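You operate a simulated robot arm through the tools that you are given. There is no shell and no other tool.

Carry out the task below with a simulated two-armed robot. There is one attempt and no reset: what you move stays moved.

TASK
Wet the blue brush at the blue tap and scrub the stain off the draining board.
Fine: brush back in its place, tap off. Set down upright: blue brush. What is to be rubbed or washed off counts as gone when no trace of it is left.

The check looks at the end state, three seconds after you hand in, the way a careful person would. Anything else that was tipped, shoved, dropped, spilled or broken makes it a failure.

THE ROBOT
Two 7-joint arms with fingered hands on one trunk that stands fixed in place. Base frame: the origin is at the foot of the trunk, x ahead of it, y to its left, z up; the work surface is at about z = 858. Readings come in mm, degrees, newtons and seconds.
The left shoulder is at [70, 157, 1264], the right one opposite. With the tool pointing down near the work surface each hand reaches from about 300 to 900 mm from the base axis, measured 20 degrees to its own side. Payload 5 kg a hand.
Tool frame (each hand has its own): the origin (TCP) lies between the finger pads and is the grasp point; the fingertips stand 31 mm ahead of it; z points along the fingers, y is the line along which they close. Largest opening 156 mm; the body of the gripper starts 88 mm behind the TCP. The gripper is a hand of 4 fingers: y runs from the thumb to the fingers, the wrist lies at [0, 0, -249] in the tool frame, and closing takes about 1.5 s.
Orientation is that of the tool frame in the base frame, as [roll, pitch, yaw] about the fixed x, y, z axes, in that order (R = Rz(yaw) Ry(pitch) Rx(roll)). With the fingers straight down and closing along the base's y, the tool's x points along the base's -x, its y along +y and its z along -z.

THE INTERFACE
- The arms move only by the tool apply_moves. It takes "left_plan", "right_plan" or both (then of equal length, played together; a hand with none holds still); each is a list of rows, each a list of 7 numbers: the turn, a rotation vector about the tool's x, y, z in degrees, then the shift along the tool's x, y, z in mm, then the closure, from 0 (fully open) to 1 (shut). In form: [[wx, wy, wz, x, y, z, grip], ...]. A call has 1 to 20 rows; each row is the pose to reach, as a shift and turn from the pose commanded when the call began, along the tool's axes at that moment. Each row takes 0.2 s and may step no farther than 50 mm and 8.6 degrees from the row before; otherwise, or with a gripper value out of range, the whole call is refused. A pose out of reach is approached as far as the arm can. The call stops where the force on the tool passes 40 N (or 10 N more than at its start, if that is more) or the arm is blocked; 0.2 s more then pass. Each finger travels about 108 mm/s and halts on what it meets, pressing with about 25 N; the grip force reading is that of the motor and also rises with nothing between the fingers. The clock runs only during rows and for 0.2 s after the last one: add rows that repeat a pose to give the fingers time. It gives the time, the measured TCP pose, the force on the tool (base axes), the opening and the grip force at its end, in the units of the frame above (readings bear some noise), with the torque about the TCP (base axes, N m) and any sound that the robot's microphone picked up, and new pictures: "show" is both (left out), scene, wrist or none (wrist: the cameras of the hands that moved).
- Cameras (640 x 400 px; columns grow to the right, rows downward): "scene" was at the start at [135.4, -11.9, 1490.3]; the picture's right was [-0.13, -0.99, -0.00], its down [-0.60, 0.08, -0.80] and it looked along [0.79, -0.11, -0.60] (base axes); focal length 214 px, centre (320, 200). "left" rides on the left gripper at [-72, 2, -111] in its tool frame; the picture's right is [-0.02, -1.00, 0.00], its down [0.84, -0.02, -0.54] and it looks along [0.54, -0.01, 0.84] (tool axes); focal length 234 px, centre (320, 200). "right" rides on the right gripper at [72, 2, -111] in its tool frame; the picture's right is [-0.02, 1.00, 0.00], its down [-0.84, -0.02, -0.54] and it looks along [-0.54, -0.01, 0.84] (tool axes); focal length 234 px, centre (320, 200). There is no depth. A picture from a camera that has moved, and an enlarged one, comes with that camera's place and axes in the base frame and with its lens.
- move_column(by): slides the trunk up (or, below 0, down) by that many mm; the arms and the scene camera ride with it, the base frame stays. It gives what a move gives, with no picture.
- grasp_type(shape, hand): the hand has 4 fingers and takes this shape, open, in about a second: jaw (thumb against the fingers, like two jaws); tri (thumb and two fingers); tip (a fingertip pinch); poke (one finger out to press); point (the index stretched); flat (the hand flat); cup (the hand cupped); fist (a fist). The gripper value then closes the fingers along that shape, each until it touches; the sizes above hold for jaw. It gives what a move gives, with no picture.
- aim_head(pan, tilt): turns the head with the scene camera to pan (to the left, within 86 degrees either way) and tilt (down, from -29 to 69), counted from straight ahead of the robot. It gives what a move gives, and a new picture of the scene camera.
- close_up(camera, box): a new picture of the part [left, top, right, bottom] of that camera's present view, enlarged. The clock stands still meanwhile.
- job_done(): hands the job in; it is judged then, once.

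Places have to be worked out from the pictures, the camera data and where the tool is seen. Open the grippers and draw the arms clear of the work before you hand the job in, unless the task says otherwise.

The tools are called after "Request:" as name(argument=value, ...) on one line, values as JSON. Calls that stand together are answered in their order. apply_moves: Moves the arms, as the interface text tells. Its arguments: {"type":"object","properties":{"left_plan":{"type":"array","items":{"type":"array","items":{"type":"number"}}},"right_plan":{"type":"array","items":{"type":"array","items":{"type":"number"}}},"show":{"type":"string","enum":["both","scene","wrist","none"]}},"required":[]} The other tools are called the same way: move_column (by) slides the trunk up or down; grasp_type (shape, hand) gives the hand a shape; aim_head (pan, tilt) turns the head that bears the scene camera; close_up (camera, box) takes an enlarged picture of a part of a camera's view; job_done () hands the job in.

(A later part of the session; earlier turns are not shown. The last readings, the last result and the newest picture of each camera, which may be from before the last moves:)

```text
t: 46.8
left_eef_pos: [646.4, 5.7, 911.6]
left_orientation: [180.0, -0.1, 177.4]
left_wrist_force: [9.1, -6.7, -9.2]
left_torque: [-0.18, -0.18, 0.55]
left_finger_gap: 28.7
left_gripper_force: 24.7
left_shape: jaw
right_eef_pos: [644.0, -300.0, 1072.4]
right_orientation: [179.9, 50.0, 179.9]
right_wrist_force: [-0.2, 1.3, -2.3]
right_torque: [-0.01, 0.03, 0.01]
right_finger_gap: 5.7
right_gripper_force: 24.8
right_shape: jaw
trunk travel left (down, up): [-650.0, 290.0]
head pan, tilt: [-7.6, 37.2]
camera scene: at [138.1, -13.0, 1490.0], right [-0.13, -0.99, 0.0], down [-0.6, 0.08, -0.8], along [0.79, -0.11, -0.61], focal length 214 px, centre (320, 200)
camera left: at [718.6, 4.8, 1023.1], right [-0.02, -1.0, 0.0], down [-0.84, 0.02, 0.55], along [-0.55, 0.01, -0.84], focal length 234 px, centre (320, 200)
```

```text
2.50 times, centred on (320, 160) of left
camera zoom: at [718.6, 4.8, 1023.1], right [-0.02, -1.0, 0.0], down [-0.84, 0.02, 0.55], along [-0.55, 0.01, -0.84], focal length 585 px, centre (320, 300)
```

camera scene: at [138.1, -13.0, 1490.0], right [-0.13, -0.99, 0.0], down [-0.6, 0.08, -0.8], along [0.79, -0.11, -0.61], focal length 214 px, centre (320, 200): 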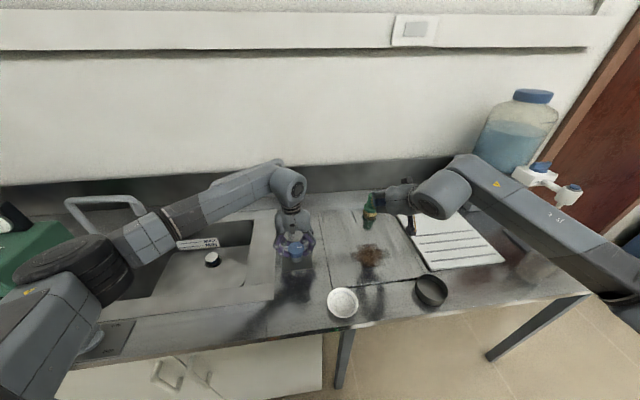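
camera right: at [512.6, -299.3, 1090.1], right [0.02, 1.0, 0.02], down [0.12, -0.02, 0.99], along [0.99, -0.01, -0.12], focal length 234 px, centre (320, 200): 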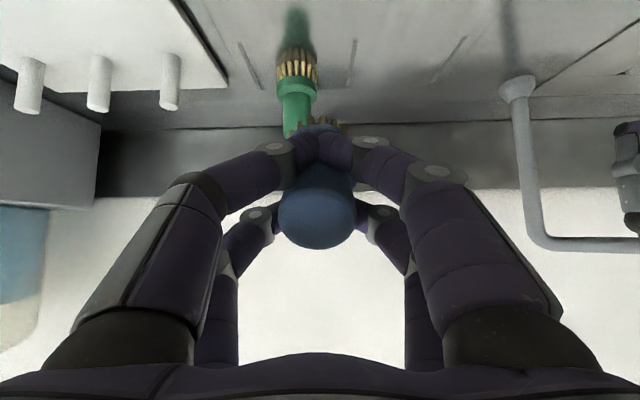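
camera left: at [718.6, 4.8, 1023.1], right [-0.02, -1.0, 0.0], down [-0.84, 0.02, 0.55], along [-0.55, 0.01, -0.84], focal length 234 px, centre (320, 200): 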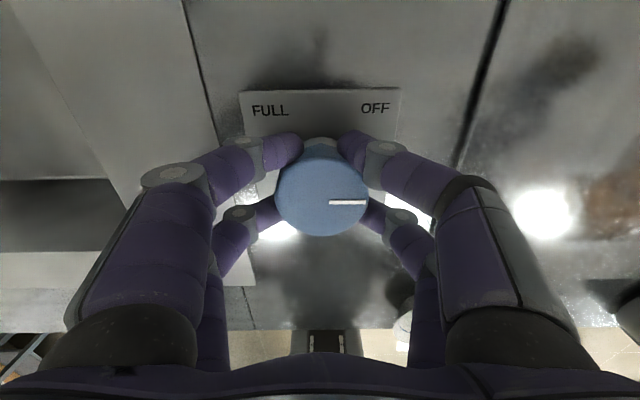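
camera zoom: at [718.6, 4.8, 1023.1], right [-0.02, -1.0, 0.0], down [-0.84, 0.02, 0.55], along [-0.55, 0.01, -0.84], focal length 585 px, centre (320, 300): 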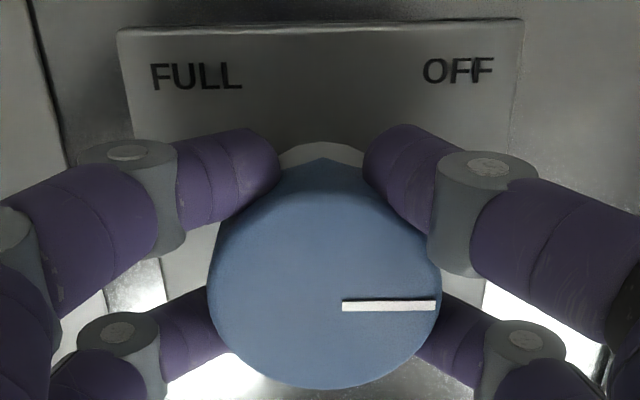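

The stream has stopped, the sink has drained and the pointer is on OFF. I'll let go of the knob, withdraw the left hand, and bring the right hand back to vertical.

Request:
apply_moves(left_plan=[[0, 0, 0, 0, 0, 0, 0.7], [0, 0, 0, 0, 0, 0, 0.45], [0, 0, 0, 0, 0, 0, 0.45], [0, 0, 0, 0, 0, -40, 0.3], [0, 0, 0, 0, 0, -85, 0.2], [0, 0, 0, 0, 0, -130, 0.2], [0, 0, 0, 18, 42, -140, 0.2], [0, 0, 0, 36, 84, -150, 0.2], [0, 0, 0, 54, 126, -160, 0.2], [0, 0, 0, 72, 168, -170, 0.2], [0, 0, 0, 90, 210, -180, 0.2], [0, 0, 0, 108, 252, -190, 0.2], [0, 0, 0, 126, 294, -200, 0.2], [0, 0, 0, 144, 336, -210, 0.2], [0, 0, 0, 162, 378, -220, 0.2], [0, 0, 0, 180, 420, -230, 0.2], [0, 0, 0, 198, 462, -240, 0.2]], right_plan=[[0, 0, 0, 0, 0, 0, 1], [0, 0, 0, 0, 0, 0, 1], [0, 0, 0, 0, 0, 0, 1], [0, 0, 0, 0, 0, 0, 1], [0, 0, 0, 0, 0, 0, 1], [0, 0, 0, 0, 0, 0, 1], [0, 5, 0, 0, 0, 0, 1], [0, 10, 0, 0, 0, 0, 1], [0, 15, 0, 0, 0, 0, 1], [0, 20, 0, 0, 0, 0, 1], [0, 25, 0, 0, 0, 0, 1], [0, 30, 0, 0, 0, 0, 1], [0, 35, 0, 0, 0, 0, 1], [0, 40, 0, 0, 0, 0, 1], [0, 45, 0, 0, 0, 0, 1], [0, 50, 0, 0, 0, 0, 1], [0, 50, 0, 0, 0, 0, 1]], show="both")

Request:
close_up(camera="scene", box=[240, 160, 460, 310])

Request:
close_up(camera="right", box=[240, 0, 440, 150])

```text
t: 50.4
left_eef_pos: [464.1, 476.2, 1158.1]
left_orientation: [-180.0, 0.1, 177.5]
left_wrist_force: [0.2, 0.2, 0.7]
left_torque: [-0.04, -0.01, 0.0]
left_finger_gap: 124.6
left_gripper_force: 0.1
left_shape: jaw
right_eef_pos: [638.8, -296.8, 1076.5]
right_orientation: [179.9, 0.1, 180.0]
right_wrist_force: [-1.2, 0.0, -1.3]
right_torque: [0.03, -0.05, 0.01]
right_finger_gap: 6.4
right_gripper_force: 25.2
right_shape: jaw
trunk travel left (down, up): [-650.0, 290.0]
head pan, tilt: [-7.6, 37.2]
camera scene: at [132.9, -11.1, 1490.5], right [-0.13, -0.99, 0.0], down [-0.6, 0.08, -0.8], along [0.79, -0.11, -0.6], focal length 214 px, centre (320, 200)
camera right: at [567.9, -294.0, 1188.4], right [0.02, 1.0, 0.0], down [0.84, -0.02, 0.55], along [0.55, -0.01, -0.84], focal length 234 px, centre (320, 200)
camera left: at [538.0, 475.2, 1269.6], right [-0.02, -1.0, 0.0], down [-0.84, 0.02, 0.54], along [-0.54, 0.01, -0.84], focal length 234 px, centre (320, 200)
```

scene: 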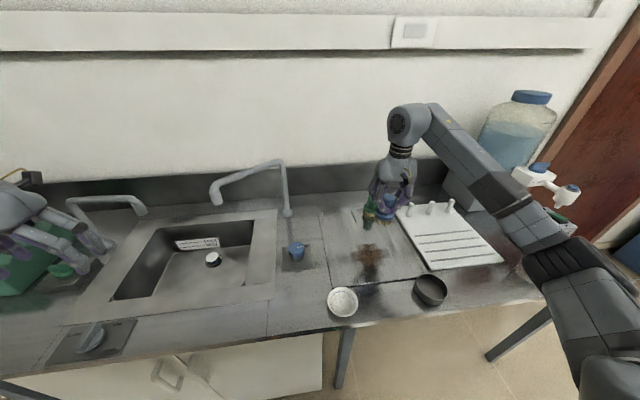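
right: 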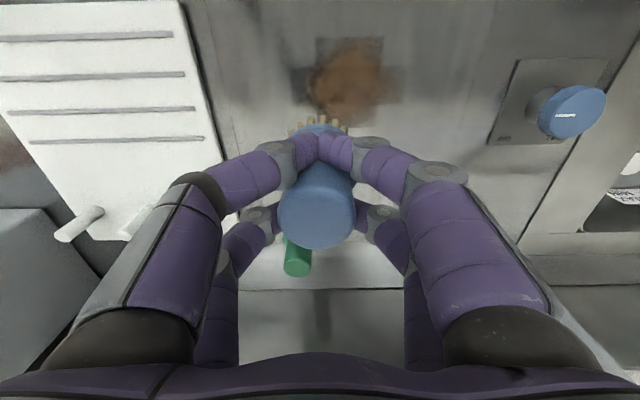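
left: 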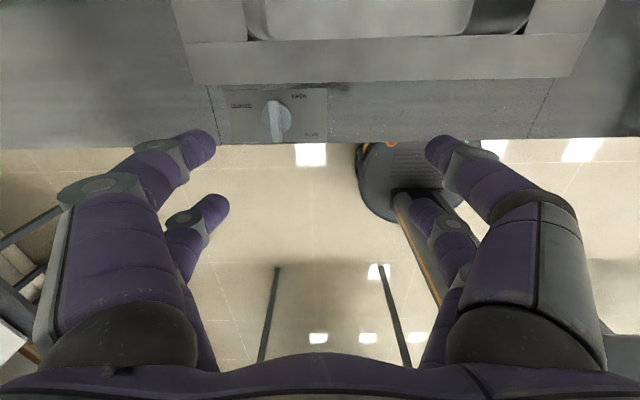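

```text
2.67 times, centred on (350, 235) of scene
camera zoom: at [132.9, -11.1, 1490.5], right [-0.13, -0.99, 0.0], down [-0.6, 0.08, -0.8], along [0.79, -0.11, -0.6], focal length 572 px, centre (240, 107)
```

zoom: 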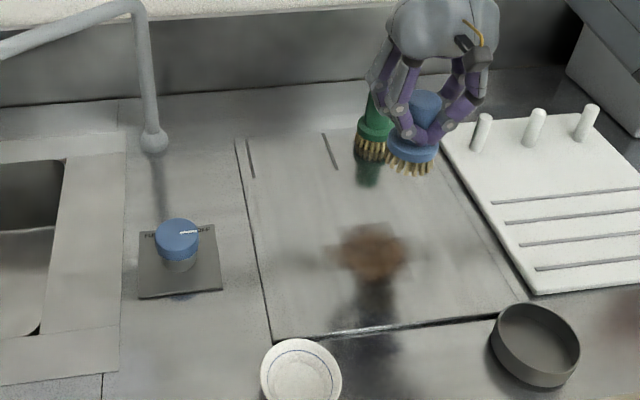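

```text
2.67 times, centred on (340, 75) of right
camera zoom: at [567.9, -294.0, 1188.4], right [0.02, 1.0, 0.0], down [0.84, -0.02, 0.55], along [0.55, -0.01, -0.84], focal length 624 px, centre (267, 533)
```

zoom: 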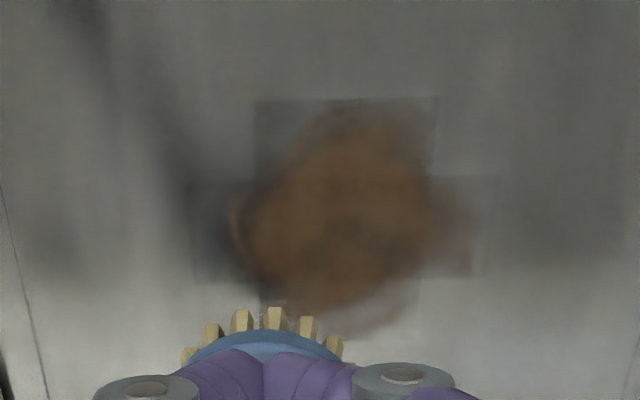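

The tap is off and both hands are clear. From the right camera, the stain covers about x 555–662 and y -312 to -192. I'll bring the wet brush down just above its near-right corner.

Request:
apply_moves(right_plan=[[0, 0, 0, 22, -10, 29, 1], [0, 0, 0, 44, -20, 58, 1], [0, 0, 0, 65, -29, 87, 1], [0, 0, 0, 87, -38, 116, 1], [0, 0, 0, 87, -38, 126, 1], [0, 0, 0, 87, -38, 132, 1], [0, 0, 0, 87, -38, 132, 1]], show="both")

```text
t: 52.0
left_eef_pos: [467.0, 474.4, 1157.1]
left_orientation: [-179.9, 0.0, 177.5]
left_wrist_force: [-0.3, 0.7, -0.1]
left_torque: [-0.02, -0.03, -0.02]
left_finger_gap: 124.6
left_gripper_force: 0.0
left_shape: jaw
right_eef_pos: [552.5, -335.6, 944.4]
right_orientation: [-180.0, 0.0, 179.9]
right_wrist_force: [0.0, 0.2, -1.1]
right_torque: [0.02, -0.01, -0.01]
right_finger_gap: 6.0
right_gripper_force: 24.7
right_shape: jaw
trunk travel left (down, up): [-650.0, 290.0]
head pan, tilt: [-7.6, 37.2]
camera scene: at [134.9, -12.0, 1490.3], right [-0.13, -0.99, 0.0], down [-0.6, 0.08, -0.8], along [0.79, -0.11, -0.6], focal length 214 px, centre (320, 200)
camera right: at [480.3, -333.2, 1055.6], right [0.02, 1.0, 0.0], down [0.84, -0.02, 0.54], along [0.54, -0.01, -0.84], focal length 234 px, centre (320, 200)
```

scene: 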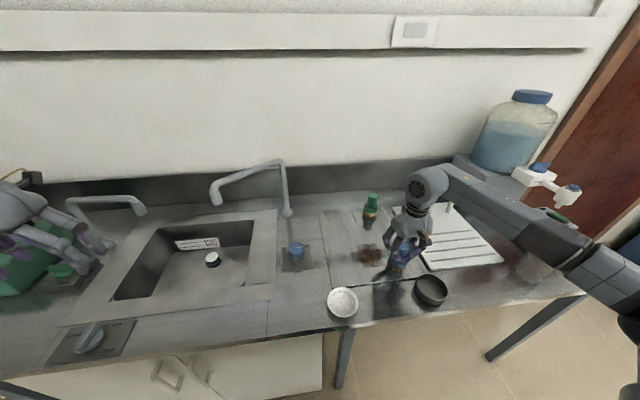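
right: 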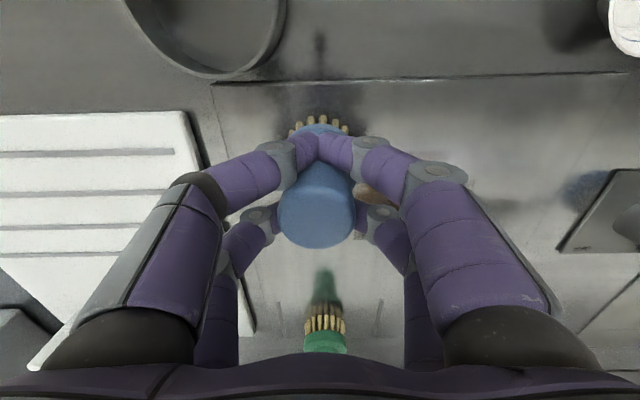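

The brush is just above the board and clear of the dark bowl. I'll lower it a few millimetres and watch the force.

Request:
apply_moves(right_plan=[[0, 0, 0, 0, 0, 3, 1], [0, 0, 0, 0, 0, 6, 1], [0, 0, 0, 0, 0, 7, 1]], show="none")

```text
t: 52.8
left_eef_pos: [468.3, 475.4, 1157.7]
left_orientation: [180.0, 0.1, 177.5]
left_wrist_force: [-0.2, 0.9, -0.2]
left_torque: [0.0, 0.02, 0.01]
left_finger_gap: 124.6
left_gripper_force: 0.0
left_shape: jaw
right_eef_pos: [553.1, -335.4, 938.1]
right_orientation: [179.9, 0.1, 179.9]
right_wrist_force: [-1.0, -1.1, 6.6]
right_torque: [-0.09, 0.06, -0.03]
right_finger_gap: 6.1
right_gripper_force: 24.9
right_shape: jaw
trunk travel left (down, up): [-650.0, 290.0]
head pan, tilt: [-7.6, 37.2]
```

Contact at about 8 N. I'll scrub in overlapping lines across the stain, working away from the front.

Request:
apply_moves(right_plan=[[0, 0, 0, 0, 30, 1, 1], [0, 0, 0, 0, 60, 1, 1], [0, 0, 0, 0, 90, 1, 1], [0, 0, 0, 0, 120, 1, 1], [0, 0, 0, 0, 150, 1, 1], [0, 0, 0, -18, 150, 1, 1], [0, 0, 0, -18, 120, 1, 1], [0, 0, 0, -18, 90, 1, 1], [0, 0, 0, -18, 60, 1, 1], [0, 0, 0, -18, 30, 1, 1], [0, 0, 0, -18, 0, 1, 1], [0, 0, 0, -36, 0, 1, 1], [0, 0, 0, -36, 30, 1, 1], [0, 0, 0, -36, 60, 1, 1], [0, 0, 0, -36, 90, 1, 1], [0, 0, 0, -36, 120, 1, 1], [0, 0, 0, -36, 150, 1, 1], [0, 0, 0, -54, 150, 1, 1]], show="both")

Request:
close_up(camera="scene", box=[290, 190, 450, 290])

```text
t: 56.6
left_eef_pos: [464.2, 478.3, 1158.2]
left_orientation: [-180.0, 0.2, 177.6]
left_wrist_force: [-1.0, 0.6, 0.2]
left_torque: [0.0, 0.03, -0.03]
left_finger_gap: 124.5
left_gripper_force: 0.1
left_shape: jaw
right_eef_pos: [607.0, -180.8, 938.5]
right_orientation: [179.8, 0.1, -179.8]
right_wrist_force: [-8.4, 1.9, 25.0]
right_torque: [-0.03, 0.28, -0.07]
right_finger_gap: 7.0
right_gripper_force: 25.0
right_shape: jaw
trunk travel left (down, up): [-650.0, 290.0]
head pan, tilt: [-7.6, 37.2]
camera scene: at [131.6, -10.4, 1490.6], right [-0.13, -0.99, 0.0], down [-0.6, 0.08, -0.8], along [0.79, -0.11, -0.6], focal length 214 px, centre (320, 200)
camera right: at [536.4, -178.5, 1048.6], right [0.02, 1.0, 0.0], down [0.84, -0.02, 0.55], along [0.55, -0.01, -0.84], focal length 234 px, centre (320, 200)
```

scene: 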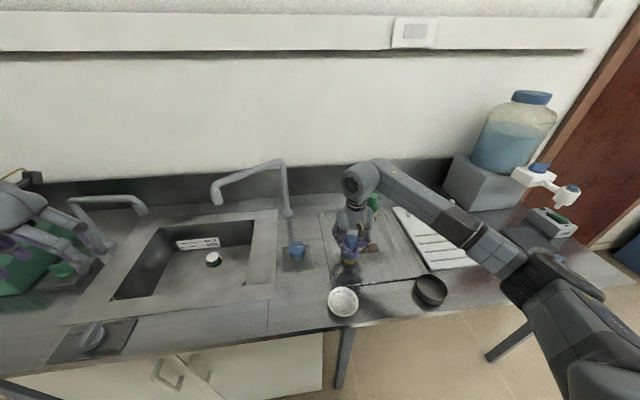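
right: 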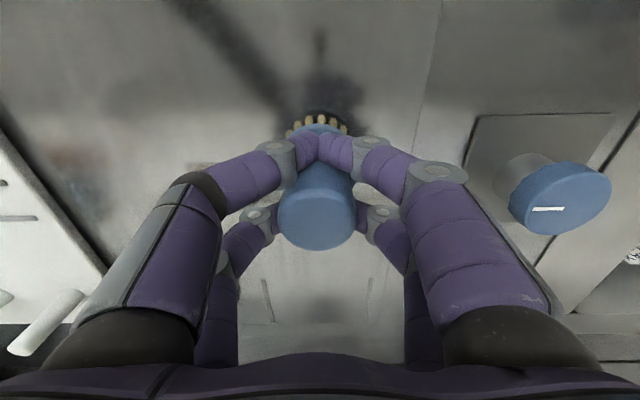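

```text
4.00 times, centred on (370, 240) of scene
camera zoom: at [131.6, -10.4, 1490.6], right [-0.13, -0.99, 0.0], down [-0.6, 0.08, -0.8], along [0.79, -0.11, -0.6], focal length 858 px, centre (120, 40)
```

zoom: 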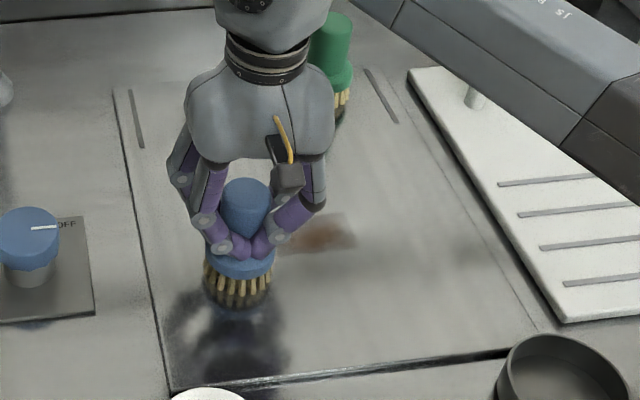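

The front half of the stain is gone. The press force has grown to 25 N, so I'll ease up about 1 mm and go on over the rest.

Request:
apply_moves(right_plan=[[0, 0, 0, 0, -30, -1, 1], [0, 0, 0, 0, -60, -1, 1], [0, 0, 0, 0, -90, -1, 1], [0, 0, 0, 0, -120, -1, 1], [0, 0, 0, 0, -150, -1, 1], [0, 0, 0, -18, -150, -1, 1], [0, 0, 0, -18, -120, -1, 1], [0, 0, 0, -18, -90, -1, 1], [0, 0, 0, -18, -60, -1, 1], [0, 0, 0, -18, -30, -1, 1], [0, 0, 0, -18, 0, -1, 1], [0, 0, 0, -36, 0, -1, 1], [0, 0, 0, -36, -30, -1, 1], [0, 0, 0, -36, -60, -1, 1], [0, 0, 0, -36, -90, -1, 1], [0, 0, 0, -36, -120, -1, 1], [0, 0, 0, -36, -150, -1, 1], [0, 0, 0, -54, -150, -1, 1]], show="both")

Request:
close_up(camera="scene", box=[290, 190, 450, 290])

```text
t: 60.4
left_eef_pos: [469.8, 477.0, 1156.7]
left_orientation: [-180.0, -0.1, 177.5]
left_wrist_force: [0.4, 0.2, 0.0]
left_torque: [-0.02, 0.04, 0.0]
left_finger_gap: 124.5
left_gripper_force: 0.0
left_shape: jaw
right_eef_pos: [661.9, -332.3, 939.3]
right_orientation: [-180.0, -0.2, -180.0]
right_wrist_force: [-0.8, -0.2, 0.0]
right_torque: [-0.09, 0.14, 0.0]
right_finger_gap: 6.6
right_gripper_force: 24.9
right_shape: jaw
trunk travel left (down, up): [-650.0, 290.0]
head pan, tilt: [-7.6, 37.2]
camera scene: at [136.9, -10.5, 1490.2], right [-0.13, -0.99, 0.0], down [-0.6, 0.08, -0.8], along [0.79, -0.11, -0.6], focal length 214 px, centre (320, 200)
camera right: at [590.5, -331.1, 1049.7], right [0.02, 1.0, 0.0], down [0.84, -0.02, 0.54], along [0.54, -0.01, -0.84], focal length 234 px, centre (320, 200)
```

scene: 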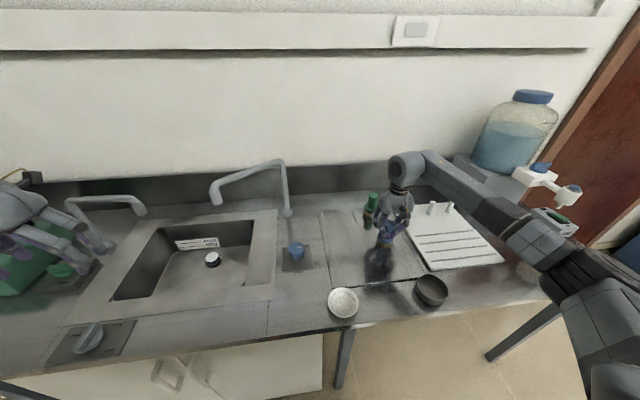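
right: 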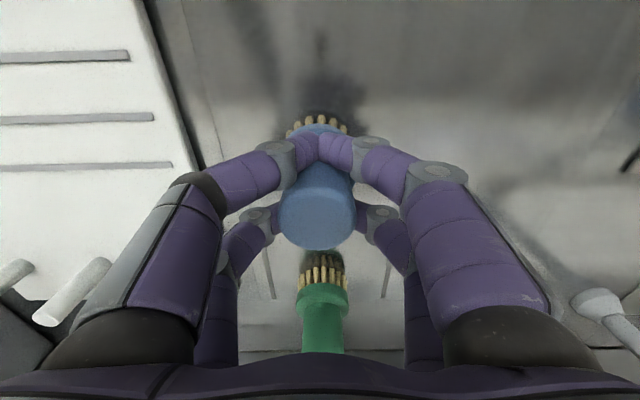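

```text
4.00 times, centred on (370, 240) of scene
camera zoom: at [136.9, -10.5, 1490.2], right [-0.13, -0.99, 0.0], down [-0.6, 0.08, -0.8], along [0.79, -0.11, -0.6], focal length 858 px, centre (120, 40)
```

zoom: 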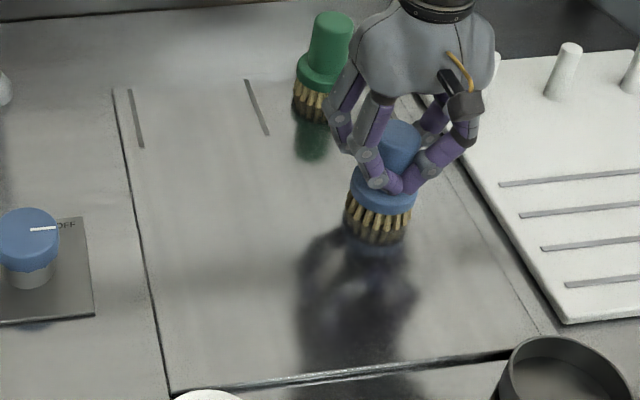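

No brown shows any more, but the hand's shadow covers part of the area. I'll lift the brush and look carefully for any faint traces.

Request:
apply_moves(right_plan=[[0, 0, 0, 0, 0, -40, 1], [0, 0, 0, 0, 0, -85, 1], [0, 0, 0, 20, 0, -130, 1], [0, 0, 0, 60, -10, -140, 1], [0, 0, 0, 105, -20, -140, 1]], show="both")

Request:
close_up(camera="scene", box=[310, 200, 430, 290])

Request:
close_up(camera="right", box=[220, 0, 620, 250])

```text
t: 61.6
left_eef_pos: [466.7, 475.4, 1158.9]
left_orientation: [-179.9, 0.0, 177.7]
left_wrist_force: [-0.9, -0.9, 0.0]
left_torque: [-0.04, -0.05, -0.01]
left_finger_gap: 124.8
left_gripper_force: 0.1
left_shape: jaw
right_eef_pos: [555.8, -352.6, 1074.0]
right_orientation: [180.0, 0.0, -179.9]
right_wrist_force: [-0.2, 0.2, -0.9]
right_torque: [0.03, 0.02, 0.03]
right_finger_gap: 6.9
right_gripper_force: 25.3
right_shape: jaw
trunk travel left (down, up): [-650.0, 290.0]
head pan, tilt: [-7.6, 37.2]
camera scene: at [133.2, -12.3, 1490.5], right [-0.13, -0.99, 0.0], down [-0.6, 0.08, -0.8], along [0.79, -0.11, -0.6], focal length 214 px, centre (320, 200)
camera right: at [485.0, -350.4, 1185.3], right [0.02, 1.0, 0.0], down [0.84, -0.02, 0.55], along [0.55, -0.01, -0.84], focal length 234 px, centre (320, 200)
```

scene: 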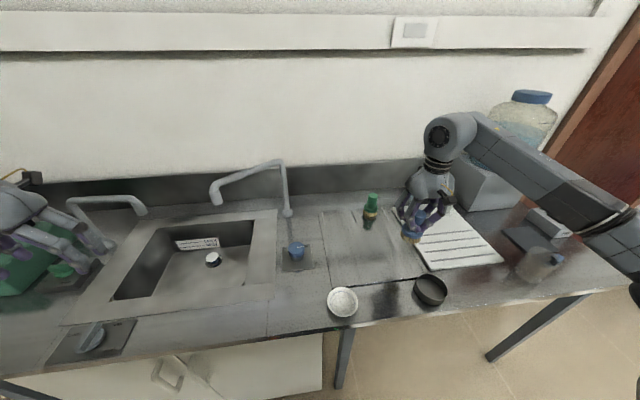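
right: 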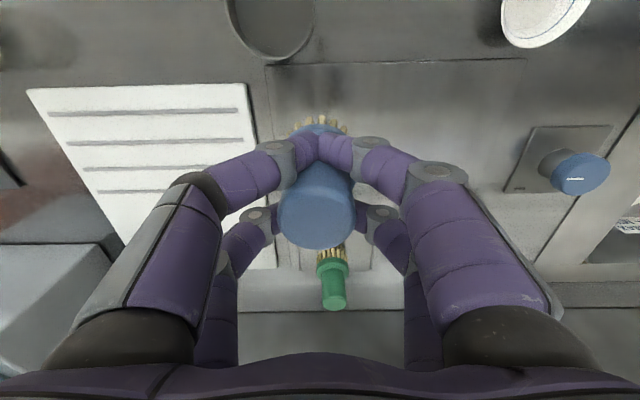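

```text
4.44 times, centred on (370, 245) of scene
camera zoom: at [133.2, -12.3, 1490.5], right [-0.13, -0.99, 0.0], down [-0.6, 0.08, -0.8], along [0.79, -0.11, -0.6], focal length 953 px, centre (98, 0)
```

zoom: 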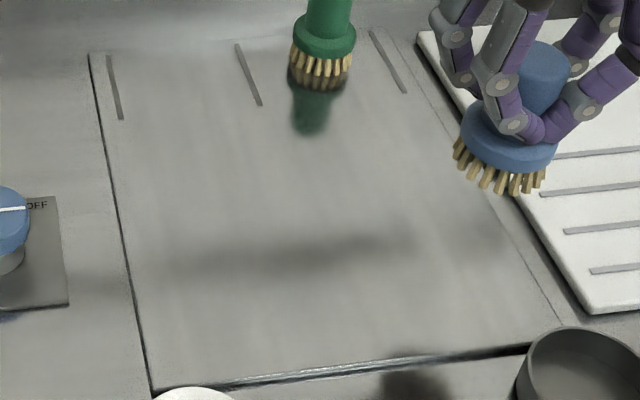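

```text
1.60 times, centred on (420, 125) of right
camera zoom: at [485.0, -350.4, 1185.3], right [0.02, 1.0, 0.0], down [0.84, -0.02, 0.55], along [0.55, -0.01, -0.84], focal length 375 px, centre (160, 320)
```

zoom: 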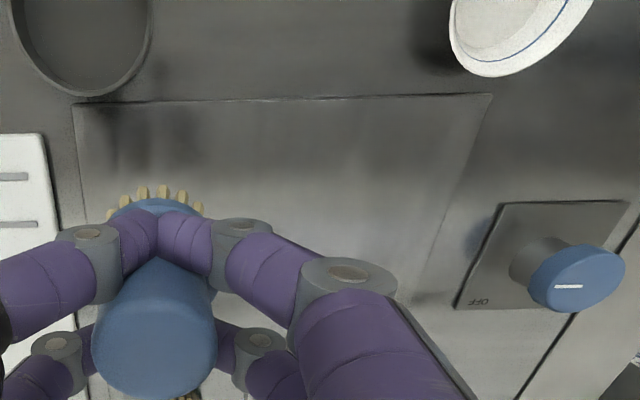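

The board looks clean apart from a soft dark band that is probably the arm's shadow. I'll carry the brush back over its slot, which also moves the shadow, and then look again.

Request:
apply_moves(right_plan=[[0, 0, 0, -33, 24, 0, 1], [0, 0, 0, -66, 48, 0, 1], [0, 0, 0, -99, 72, 0, 1], [0, 0, 0, -132, 96, 0, 1], [0, 0, 0, -165, 120, 0, 1], [0, 0, 0, -198, 145, 0, 1], [0, 0, 0, -230, 168.5, 0, 1], [0, 0, 0, -230, 168.5, 40, 1], [0, 0, 0, -230, 168.5, 80, 1], [0, 0, 0, -230, 168.5, 80, 1]], show="both")

Request:
close_up(camera="scene", box=[300, 190, 440, 290])

Request:
close_up(camera="right", box=[180, 0, 460, 175])

```text
t: 63.8
left_eef_pos: [468.0, 477.3, 1156.2]
left_orientation: [-179.8, 0.0, 177.4]
left_wrist_force: [-0.4, 0.8, -1.0]
left_torque: [-0.03, 0.0, -0.04]
left_finger_gap: 124.5
left_gripper_force: 0.0
left_shape: jaw
right_eef_pos: [787.9, -187.7, 998.2]
right_orientation: [179.9, 0.0, 179.9]
right_wrist_force: [-0.8, 0.0, -1.5]
right_torque: [-0.02, 0.05, 0.0]
right_finger_gap: 6.5
right_gripper_force: 24.6
right_shape: jaw
trunk travel left (down, up): [-650.0, 290.0]
head pan, tilt: [-7.6, 37.2]
camera scene: at [134.9, -10.4, 1490.4], right [-0.13, -0.99, 0.0], down [-0.6, 0.08, -0.8], along [0.79, -0.11, -0.6], focal length 214 px, centre (320, 200)
camera right: at [716.1, -185.9, 1109.3], right [0.02, 1.0, 0.0], down [0.84, -0.02, 0.55], along [0.54, -0.01, -0.84], focal length 234 px, centre (320, 200)
```

scene: 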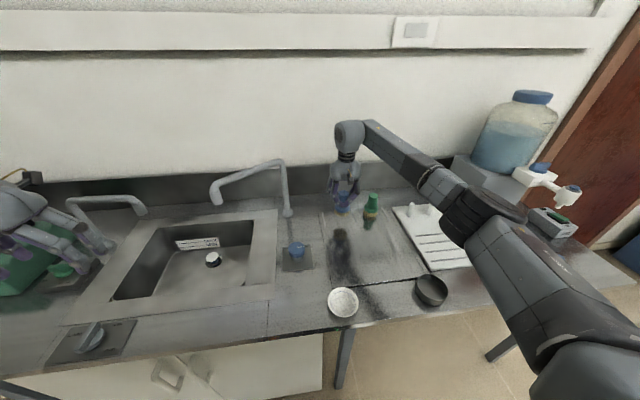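
right: 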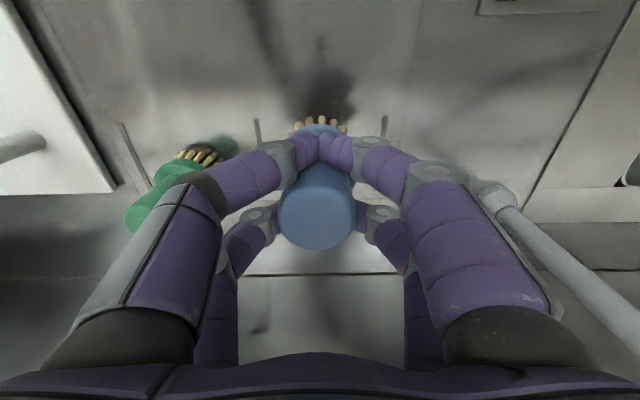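

```text
4.00 times, centred on (370, 240) of scene
camera zoom: at [134.9, -10.4, 1490.4], right [-0.13, -0.99, 0.0], down [-0.6, 0.08, -0.8], along [0.79, -0.11, -0.6], focal length 858 px, centre (120, 40)
```

zoom: 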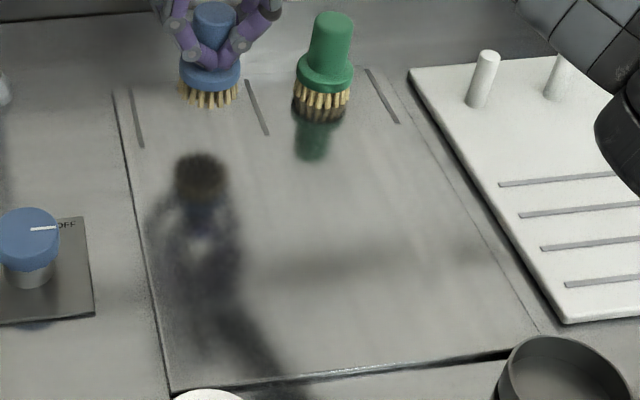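

```text
2.29 times, centred on (320, 88) of right
camera zoom: at [716.1, -185.9, 1109.3], right [0.02, 1.0, 0.0], down [0.84, -0.02, 0.55], along [0.54, -0.01, -0.84], focal length 535 px, centre (320, 457)
```

zoom: 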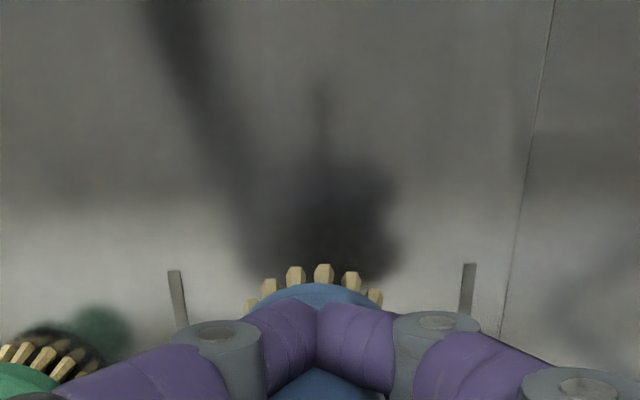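

The same grey band was already there in the first pictures, so it looks like a fixed shadow. I'll enlarge the former stain area strongly to be sure no brown is left before putting the brush down.

Request:
close_up(camera="scene", box=[340, 225, 410, 275])

Request:
close_up(camera="right", box=[100, 0, 440, 120])

```text
8.00 times, centred on (375, 250) of scene
camera zoom: at [134.9, -10.4, 1490.4], right [-0.13, -0.99, 0.0], down [-0.6, 0.08, -0.8], along [0.79, -0.11, -0.6], focal length 1716 px, centre (-120, -200)
```

zoom: 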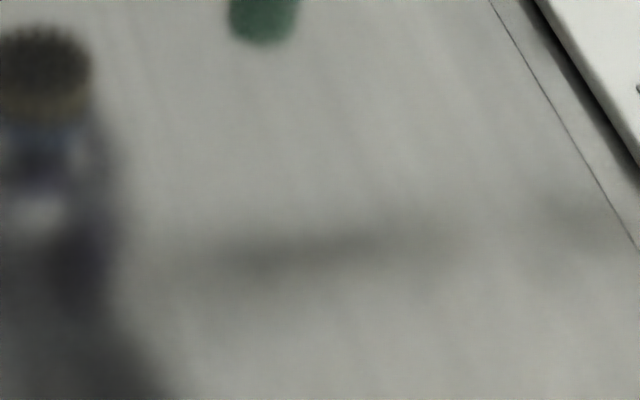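

```text
1.88 times, centred on (270, 60) of right
camera zoom: at [716.1, -185.9, 1109.3], right [0.02, 1.0, 0.0], down [0.84, -0.02, 0.55], along [0.54, -0.01, -0.84], focal length 441 px, centre (414, 464)
```

zoom: 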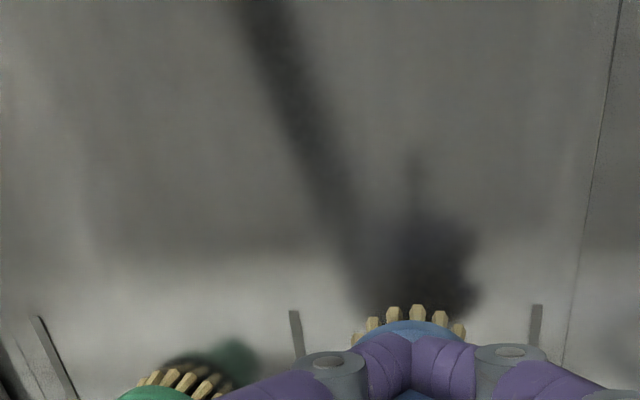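

The band is plain grey with no brown. For certainty I'll still make a second pass with strokes at right angles to the first, because the last lines of the first pass had very little pressure. I'll start by lowering at the back-left corner of the stain area.

Request:
apply_moves(right_plan=[[0, 0, 0, 40, 1, 10, 1], [0, 0, 0, 80, 2, 25, 1], [0, 0, 0, 116, 3, 45, 1], [0, 0, 0, 116, 3, 55, 1], [0, 0, 0, 116, 3, 59, 1], [0, 0, 0, 116, 3, 60, 1]], show="none")

```text
t: 65.2
left_eef_pos: [468.4, 474.8, 1157.7]
left_orientation: [180.0, -0.1, 177.6]
left_wrist_force: [1.7, 0.4, 0.1]
left_torque: [-0.02, -0.03, 0.01]
left_finger_gap: 124.7
left_gripper_force: 0.1
left_shape: jaw
right_eef_pos: [670.0, -182.5, 938.3]
right_orientation: [-180.0, 0.0, 180.0]
right_wrist_force: [0.8, -0.6, 2.2]
right_torque: [0.0, 0.01, -0.04]
right_finger_gap: 6.9
right_gripper_force: 25.1
right_shape: jaw
trunk travel left (down, up): [-650.0, 290.0]
head pan, tilt: [-7.6, 37.2]
```

Light contact at about 3.5 N. I'll press 0.7 mm more and scrub lines along x, stepping to the right.

Request:
apply_moves(right_plan=[[0, 0, 0, 0, 0, 0.7, 1], [0, 0, 0, 32, 0, 0.7, 1], [0, 0, 0, 64, 0, 0.7, 1], [0, 0, 0, 96, 0, 0.7, 1], [0, 0, 0, 126, 0, 0.7, 1], [0, 0, 0, 126, -20, 0.7, 1], [0, 0, 0, 96, -20, 0.7, 1], [0, 0, 0, 64, -20, 0.7, 1], [0, 0, 0, 32, -20, 0.7, 1], [0, 0, 0, 0, -20, 0.7, 1], [0, 0, 0, 0, -40, 0.7, 1], [0, 0, 0, 32, -40, 0.7, 1], [0, 0, 0, 64, -40, 0.7, 1], [0, 0, 0, 96, -40, 0.7, 1], [0, 0, 0, 126, -40, 0.7, 1], [0, 0, 0, 126, -60, 0.7, 1]], show="none")

```text
t: 68.6
left_eef_pos: [465.5, 476.9, 1157.5]
left_orientation: [-179.9, 0.2, 177.6]
left_wrist_force: [-0.3, -0.3, -0.1]
left_torque: [-0.02, 0.01, 0.01]
left_finger_gap: 124.5
left_gripper_force: 0.1
left_shape: jaw
right_eef_pos: [541.0, -241.2, 937.8]
right_orientation: [-180.0, 0.1, -179.9]
right_wrist_force: [-2.8, 6.0, 17.8]
right_torque: [0.17, -0.01, -0.01]
right_finger_gap: 6.9
right_gripper_force: 25.1
right_shape: jaw
trunk travel left (down, up): [-650.0, 290.0]
head pan, tilt: [-7.6, 37.2]
```

Pressure is about 18 N here, which is fine. I'll continue with the next lines, easing up slightly.

Request:
apply_moves(right_plan=[[0, 0, 0, -30, 0, -0.3, 1], [0, 0, 0, -62, 0, -0.3, 1], [0, 0, 0, -94, 0, -0.3, 1], [0, 0, 0, -126, 0, -0.3, 1], [0, 0, 0, -126, -20, -0.3, 1], [0, 0, 0, -94, -20, -0.3, 1], [0, 0, 0, -62, -20, -0.3, 1], [0, 0, 0, -30, -20, -0.3, 1], [0, 0, 0, 0, -20, -0.3, 1], [0, 0, 0, 0, -40, -0.3, 1], [0, 0, 0, -30, -40, -0.3, 1], [0, 0, 0, -62, -40, -0.3, 1], [0, 0, 0, -94, -40, -0.3, 1], [0, 0, 0, -126, -40, -0.3, 1], [0, 0, 0, -126, -60, -0.3, 1]], show="none")

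Request:
apply_moves(right_plan=[[0, 0, 0, 30, 0, 0, 1], [0, 0, 0, 62, 0, 0, 1], [0, 0, 0, 94, 0, 0, 1], [0, 0, 0, 122, 0, 0, 1], [0, 0, 0, 122, -18, 0, 1], [0, 0, 0, 94, -18, 0, 1], [0, 0, 0, 62, -18, 0, 1], [0, 0, 0, 30, -18, 0, 1], [0, 0, 0, 0, -18, 0, 1], [0, 0, 0, 0, -34, 0, 1], [0, 0, 0, 30, -34, 0, 1], [0, 0, 0, 62, -34, 0, 1], [0, 0, 0, 94, -34, 0, 1], [0, 0, 0, 118, -34, 0, 1]], show="both")

```text
t: 71.8
left_eef_pos: [467.6, 475.3, 1158.6]
left_orientation: [-180.0, 0.1, 177.5]
left_wrist_force: [0.4, 0.3, -0.4]
left_torque: [0.01, -0.04, -0.02]
left_finger_gap: 124.6
left_gripper_force: 0.1
left_shape: jaw
right_eef_pos: [670.5, -302.7, 937.1]
right_orientation: [179.9, 0.1, 180.0]
right_wrist_force: [1.2, 2.2, 6.5]
right_torque: [0.03, -0.04, 0.0]
right_finger_gap: 7.2
right_gripper_force: 25.4
right_shape: jaw
trunk travel left (down, up): [-650.0, 290.0]
head pan, tilt: [-7.6, 37.2]
```

```text
t: 74.8
left_eef_pos: [466.3, 476.0, 1157.9]
left_orientation: [180.0, 0.1, 177.4]
left_wrist_force: [-0.1, 0.1, -0.3]
left_torque: [-0.03, -0.03, 0.01]
left_finger_gap: 124.5
left_gripper_force: 0.0
left_shape: jaw
right_eef_pos: [552.7, -335.8, 937.5]
right_orientation: [180.0, -0.1, -180.0]
right_wrist_force: [-0.7, -0.2, 3.4]
right_torque: [-0.14, -0.02, 0.01]
right_finger_gap: 6.7
right_gripper_force: 24.8
right_shape: jaw
trunk travel left (down, up): [-650.0, 290.0]
head pan, tilt: [-7.6, 37.2]
camera scene: at [134.0, -11.3, 1490.5], right [-0.13, -0.99, 0.0], down [-0.6, 0.08, -0.8], along [0.79, -0.11, -0.6], focal length 214 px, centre (320, 200)
camera right: at [481.7, -333.3, 1049.2], right [0.02, 1.0, 0.0], down [0.84, -0.02, 0.55], along [0.55, -0.01, -0.84], focal length 234 px, centre (320, 200)
```

scene: 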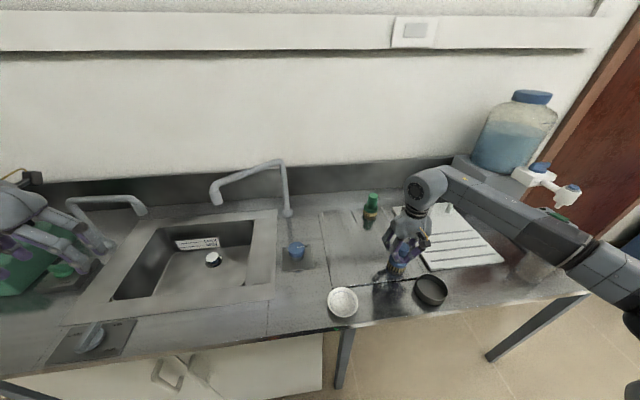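
right: 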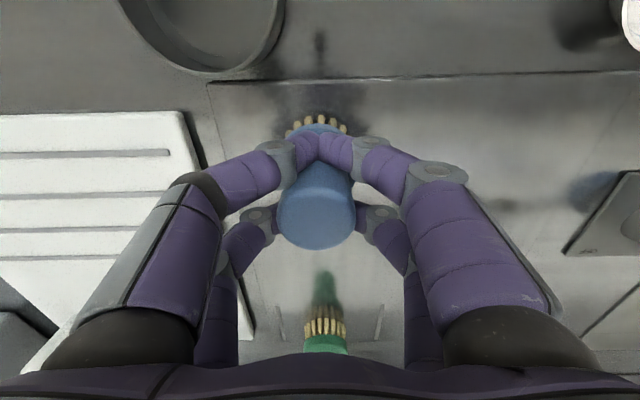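

The second pass is done with the grip unchanged. I'll lift straight up and carry the brush back over its place between the first two tick marks.

Request:
apply_moves(right_plan=[[0, 0, 0, 0, 0, -43, 1], [0, 0, 0, 0, 0, -86, 1], [0, 0, 0, 0, 0, -125, 1], [0, 0, 0, -33, 22, -125, 1], [0, 0, 0, -66, 44, -125, 1], [0, 0, 0, -99, 66, -125, 1], [0, 0, 0, -132, 88, -125, 1], [0, 0, 0, -165, 110, -125, 1], [0, 0, 0, -199, 131, -125, 1], [0, 0, 0, -232, 152, -125, 1], [0, 0, 0, -232, 152, -90, 1], [0, 0, 0, -232, 152, -55, 1], [0, 0, 0, -232, 152, -30, 1], [0, 0, 0, -232, 152, -30, 1]], show="both")

Request:
close_up(camera="right", box=[180, 60, 460, 235])

Request:
close_up(camera="scene", box=[300, 170, 420, 245])

```text
t: 77.8
left_eef_pos: [468.5, 474.8, 1158.8]
left_orientation: [180.0, 0.1, 177.6]
left_wrist_force: [-0.3, 0.6, 0.4]
left_torque: [0.01, -0.04, -0.01]
left_finger_gap: 124.8
left_gripper_force: 0.1
left_shape: jaw
right_eef_pos: [785.9, -184.7, 963.0]
right_orientation: [-180.0, 0.0, -180.0]
right_wrist_force: [0.8, -0.3, -0.8]
right_torque: [-0.02, -0.05, 0.0]
right_finger_gap: 6.8
right_gripper_force: 25.1
right_shape: jaw
trunk travel left (down, up): [-650.0, 290.0]
head pan, tilt: [-7.6, 37.2]
camera scene: at [135.0, -12.2, 1490.3], right [-0.13, -0.99, 0.0], down [-0.6, 0.08, -0.8], along [0.79, -0.11, -0.6], focal length 214 px, centre (320, 200)
camera right: at [715.1, -182.1, 1074.4], right [0.02, 1.0, 0.0], down [0.84, -0.02, 0.55], along [0.54, -0.01, -0.84], focal length 234 px, centre (320, 200)
```

scene: 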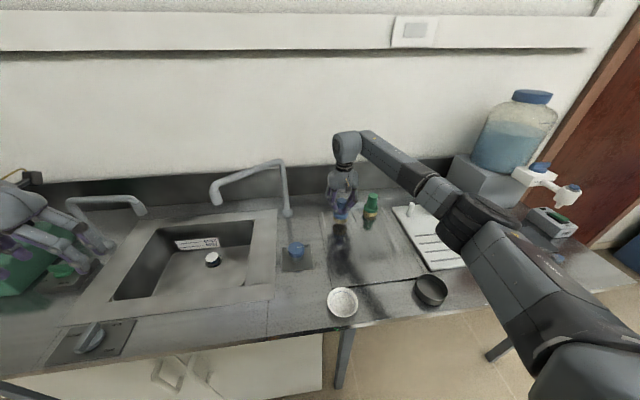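
right: 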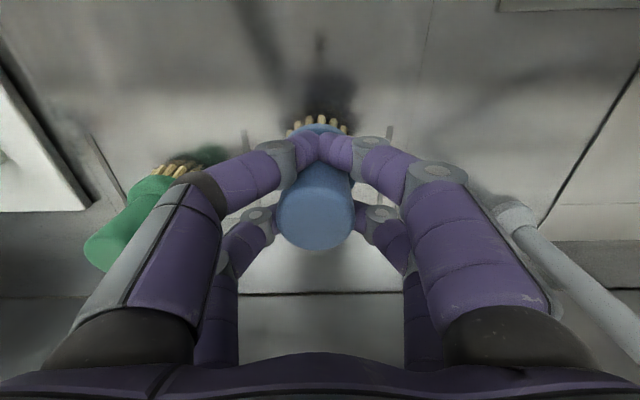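

```text
2.29 times, centred on (320, 148) of right
camera zoom: at [715.1, -182.1, 1074.4], right [0.02, 1.0, 0.0], down [0.84, -0.02, 0.55], along [0.54, -0.01, -0.84], focal length 535 px, centre (320, 320)
```

zoom: 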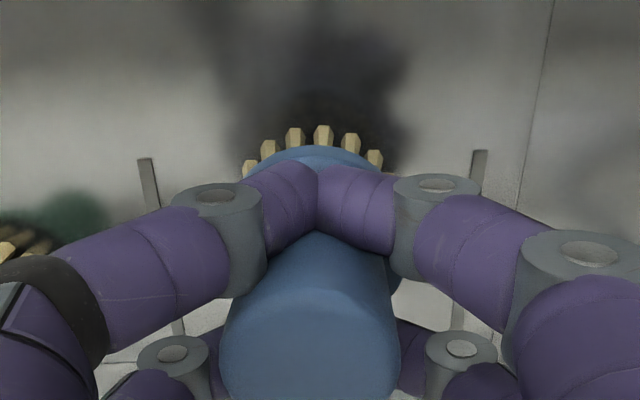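

```text
5.33 times, centred on (360, 208) of scene
camera zoom: at [135.0, -12.2, 1490.3], right [-0.13, -0.99, 0.0], down [-0.6, 0.08, -0.8], along [0.79, -0.11, -0.6], focal length 1144 px, centre (107, 160)
```

zoom: 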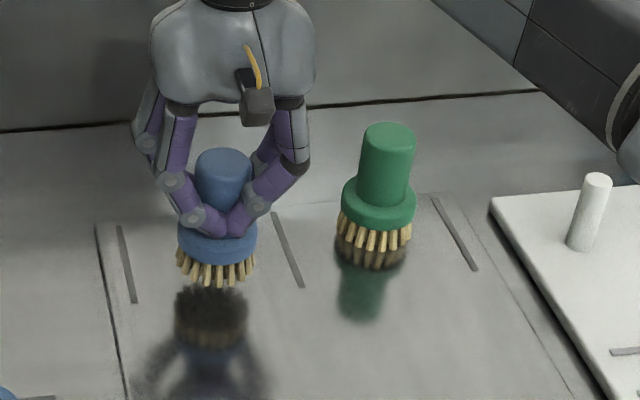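

The brush hangs vertically over its slot between the ticks, well clear of the green one. I'll lower it gently until the bristles take the load.

Request:
apply_moves(right_plan=[[0, 0, 0, 0, 0, 8, 1], [0, 0, 0, 0, 0, 15, 1], [0, 0, 0, 0, 0, 20, 1], [0, 0, 0, 0, 0, 22, 1], [0, 0, 0, 0, 0, 22, 1]], show="none")

```text
t: 79.0
left_eef_pos: [467.2, 474.8, 1158.0]
left_orientation: [-179.9, 0.0, 177.4]
left_wrist_force: [0.3, -0.3, 0.1]
left_torque: [0.01, 0.05, -0.04]
left_finger_gap: 124.3
left_gripper_force: 0.0
left_shape: jaw
right_eef_pos: [785.0, -184.6, 943.4]
right_orientation: [179.9, 0.0, 180.0]
right_wrist_force: [-0.5, -0.1, -1.0]
right_torque: [-0.02, 0.06, 0.0]
right_finger_gap: 6.7
right_gripper_force: 24.6
right_shape: jaw
trunk travel left (down, up): [-650.0, 290.0]
head pan, tilt: [-7.6, 37.2]
```

Request:
apply_moves(right_plan=[[0, 0, 0, 0, 0, 2, 1], [0, 0, 0, 0, 0, 3.5, 1], [0, 0, 0, 0, 0, 3.5, 1]], show="none")

```text
t: 79.8
left_eef_pos: [469.1, 476.0, 1156.8]
left_orientation: [180.0, 0.0, 177.5]
left_wrist_force: [0.0, -1.0, 0.1]
left_torque: [-0.02, 0.01, 0.02]
left_finger_gap: 124.6
left_gripper_force: 0.2
left_shape: jaw
right_eef_pos: [784.6, -185.4, 940.9]
right_orientation: [180.0, 0.1, -180.0]
right_wrist_force: [-0.1, -0.3, -0.3]
right_torque: [0.02, -0.01, -0.02]
right_finger_gap: 6.8
right_gripper_force: 25.0
right_shape: jaw
trunk travel left (down, up): [-650.0, 290.0]
head pan, tilt: [-7.6, 37.2]
```

The TCP is at z≈941 with the load just starting to ease (-0.3 N). I'll lower another 1–2 mm to seat the bristles.

Request:
apply_moves(right_plan=[[0, 0, 0, 0, 0, 1, 1], [0, 0, 0, 0, 0, 1.5, 1], [0, 0, 0, 0, 0, 1.5, 1]], show="wrist")

Request:
close_up(camera="scene", box=[300, 170, 420, 245])

```text
t: 80.6
left_eef_pos: [467.9, 475.6, 1157.3]
left_orientation: [180.0, 0.1, 177.6]
left_wrist_force: [0.2, -0.2, -0.5]
left_torque: [0.0, -0.03, -0.02]
left_finger_gap: 124.6
left_gripper_force: 0.1
left_shape: jaw
right_eef_pos: [784.6, -185.8, 939.5]
right_orientation: [179.9, 0.1, -180.0]
right_wrist_force: [0.4, -0.8, -0.7]
right_torque: [-0.01, -0.01, -0.05]
right_finger_gap: 6.5
right_gripper_force: 25.0
right_shape: jaw
trunk travel left (down, up): [-650.0, 290.0]
head pan, tilt: [-7.6, 37.2]
camera right: at [713.8, -182.8, 1050.7], right [0.02, 1.0, 0.0], down [0.84, -0.02, 0.54], along [0.54, -0.01, -0.84], focal length 234 px, centre (320, 200)
```

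right: 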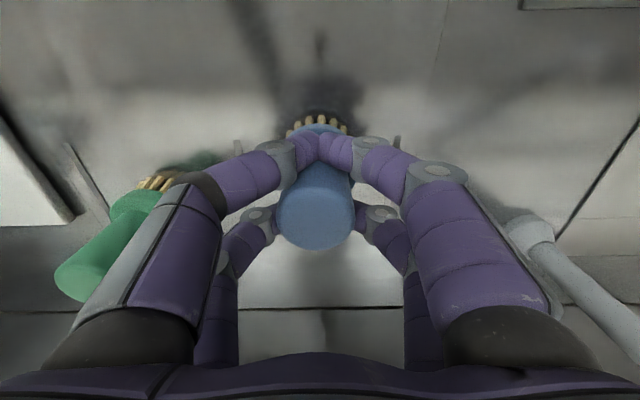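

```text
5.33 times, centred on (360, 208) of scene
camera zoom: at [135.5, -11.5, 1490.3], right [-0.13, -0.99, 0.0], down [-0.6, 0.08, -0.8], along [0.79, -0.11, -0.6], focal length 1144 px, centre (107, 160)
```

zoom: 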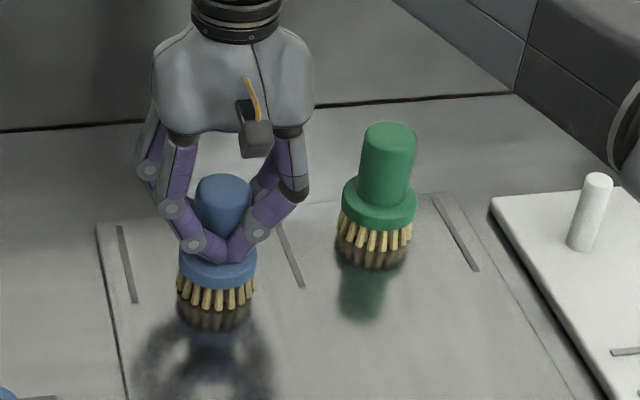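

The bristles and their reflection almost touch. I'll lower one more small step.

Request:
apply_moves(right_plan=[[0, 0, 0, 0, 0, 1, 1], [0, 0, 0, 0, 0, 1.5, 1], [0, 0, 0, 0, 0, 1.5, 1]], show="none")

```text
t: 81.4
left_eef_pos: [468.0, 475.8, 1157.8]
left_orientation: [-180.0, -0.1, 177.5]
left_wrist_force: [-0.5, -0.5, 0.6]
left_torque: [-0.01, 0.01, -0.01]
left_finger_gap: 124.7
left_gripper_force: 0.0
left_shape: jaw
right_eef_pos: [785.8, -186.3, 938.7]
right_orientation: [179.9, -0.1, -180.0]
right_wrist_force: [-0.3, 0.1, -1.4]
right_torque: [-0.01, 0.02, -0.02]
right_finger_gap: 6.6
right_gripper_force: 25.0
right_shape: jaw
trunk travel left (down, up): [-650.0, 290.0]
head pan, tilt: [-7.6, 37.2]
```

Still no contact, so I'll go down another 1.5 mm and keep watching the force.

Request:
apply_moves(right_plan=[[0, 0, 0, 0, 0, 1, 1], [0, 0, 0, 0, 0, 1.5, 1], [0, 0, 0, 0, 0, 1.5, 1]], show="none")

```text
t: 82.2
left_eef_pos: [467.9, 475.1, 1157.0]
left_orientation: [-180.0, 0.1, 177.5]
left_wrist_force: [0.1, -0.3, -0.1]
left_torque: [0.01, 0.0, -0.03]
left_finger_gap: 124.5
left_gripper_force: 0.1
left_shape: jaw
right_eef_pos: [784.5, -184.6, 939.2]
right_orientation: [-179.9, -0.1, -180.0]
right_wrist_force: [0.8, 1.4, 3.1]
right_torque: [-0.1, -0.07, 0.03]
right_finger_gap: 6.8
right_gripper_force: 25.0
right_shape: jaw
trunk travel left (down, up): [-650.0, 290.0]
head pan, tilt: [-7.6, 37.2]
```

The bristles are on the board with about 4 N net. I'll open the fingers slowly and check that the brush stands before rising.

Request:
apply_moves(right_plan=[[0, 0, 0, 0, 0, 0, 0.9], [0, 0, 0, 0, 0, 0, 0.8], [0, 0, 0, 0, 0, 0, 0.7], [0, 0, 0, 0, 0, 0, 0.6], [0, 0, 0, 0, 0, 0, 0.5], [0, 0, 0, 0, 0, 0, 0.45], [0, 0, 0, 0, 0, 0, 0.45]], show="wrist")

Request:
close_up(camera="scene", box=[300, 170, 420, 245])

```text
t: 83.8
left_eef_pos: [468.6, 476.0, 1158.6]
left_orientation: [-179.9, 0.0, 177.6]
left_wrist_force: [-1.1, 0.5, 0.4]
left_torque: [0.01, -0.02, 0.0]
left_finger_gap: 124.7
left_gripper_force: 0.1
left_shape: jaw
right_eef_pos: [784.9, -184.6, 937.0]
right_orientation: [179.9, 0.0, 180.0]
right_wrist_force: [0.0, -0.6, 0.2]
right_torque: [0.01, 0.03, -0.01]
right_finger_gap: 84.8
right_gripper_force: 0.1
right_shape: jaw
trunk travel left (down, up): [-650.0, 290.0]
head pan, tilt: [-7.6, 37.2]
camera right: at [713.5, -182.4, 1048.8], right [0.02, 1.0, 0.0], down [0.84, -0.02, 0.54], along [0.54, -0.01, -0.84], focal length 234 px, centre (320, 200)
```

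right: 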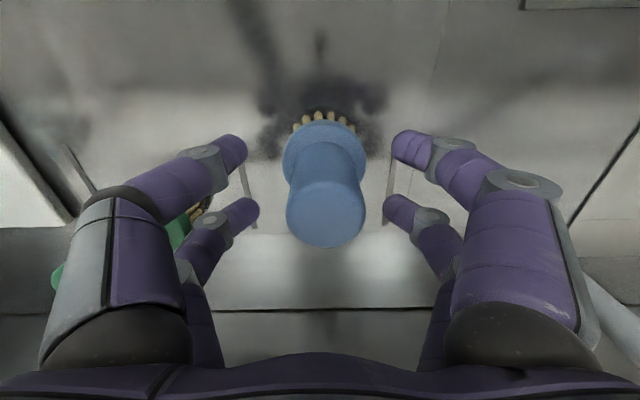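

```text
5.33 times, centred on (360, 208) of scene
camera zoom: at [135.3, -11.5, 1490.3], right [-0.13, -0.99, 0.0], down [-0.6, 0.08, -0.8], along [0.79, -0.11, -0.6], focal length 1144 px, centre (107, 160)
```

zoom: 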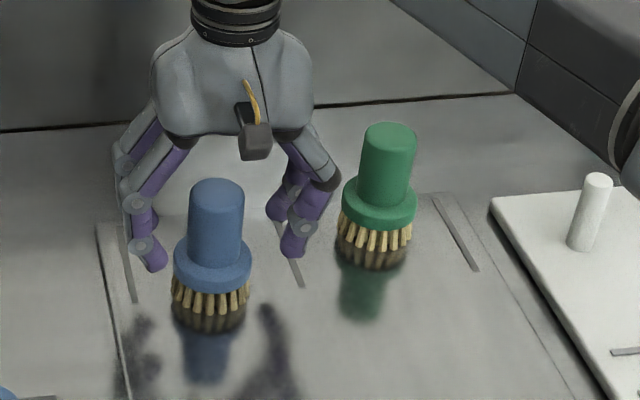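

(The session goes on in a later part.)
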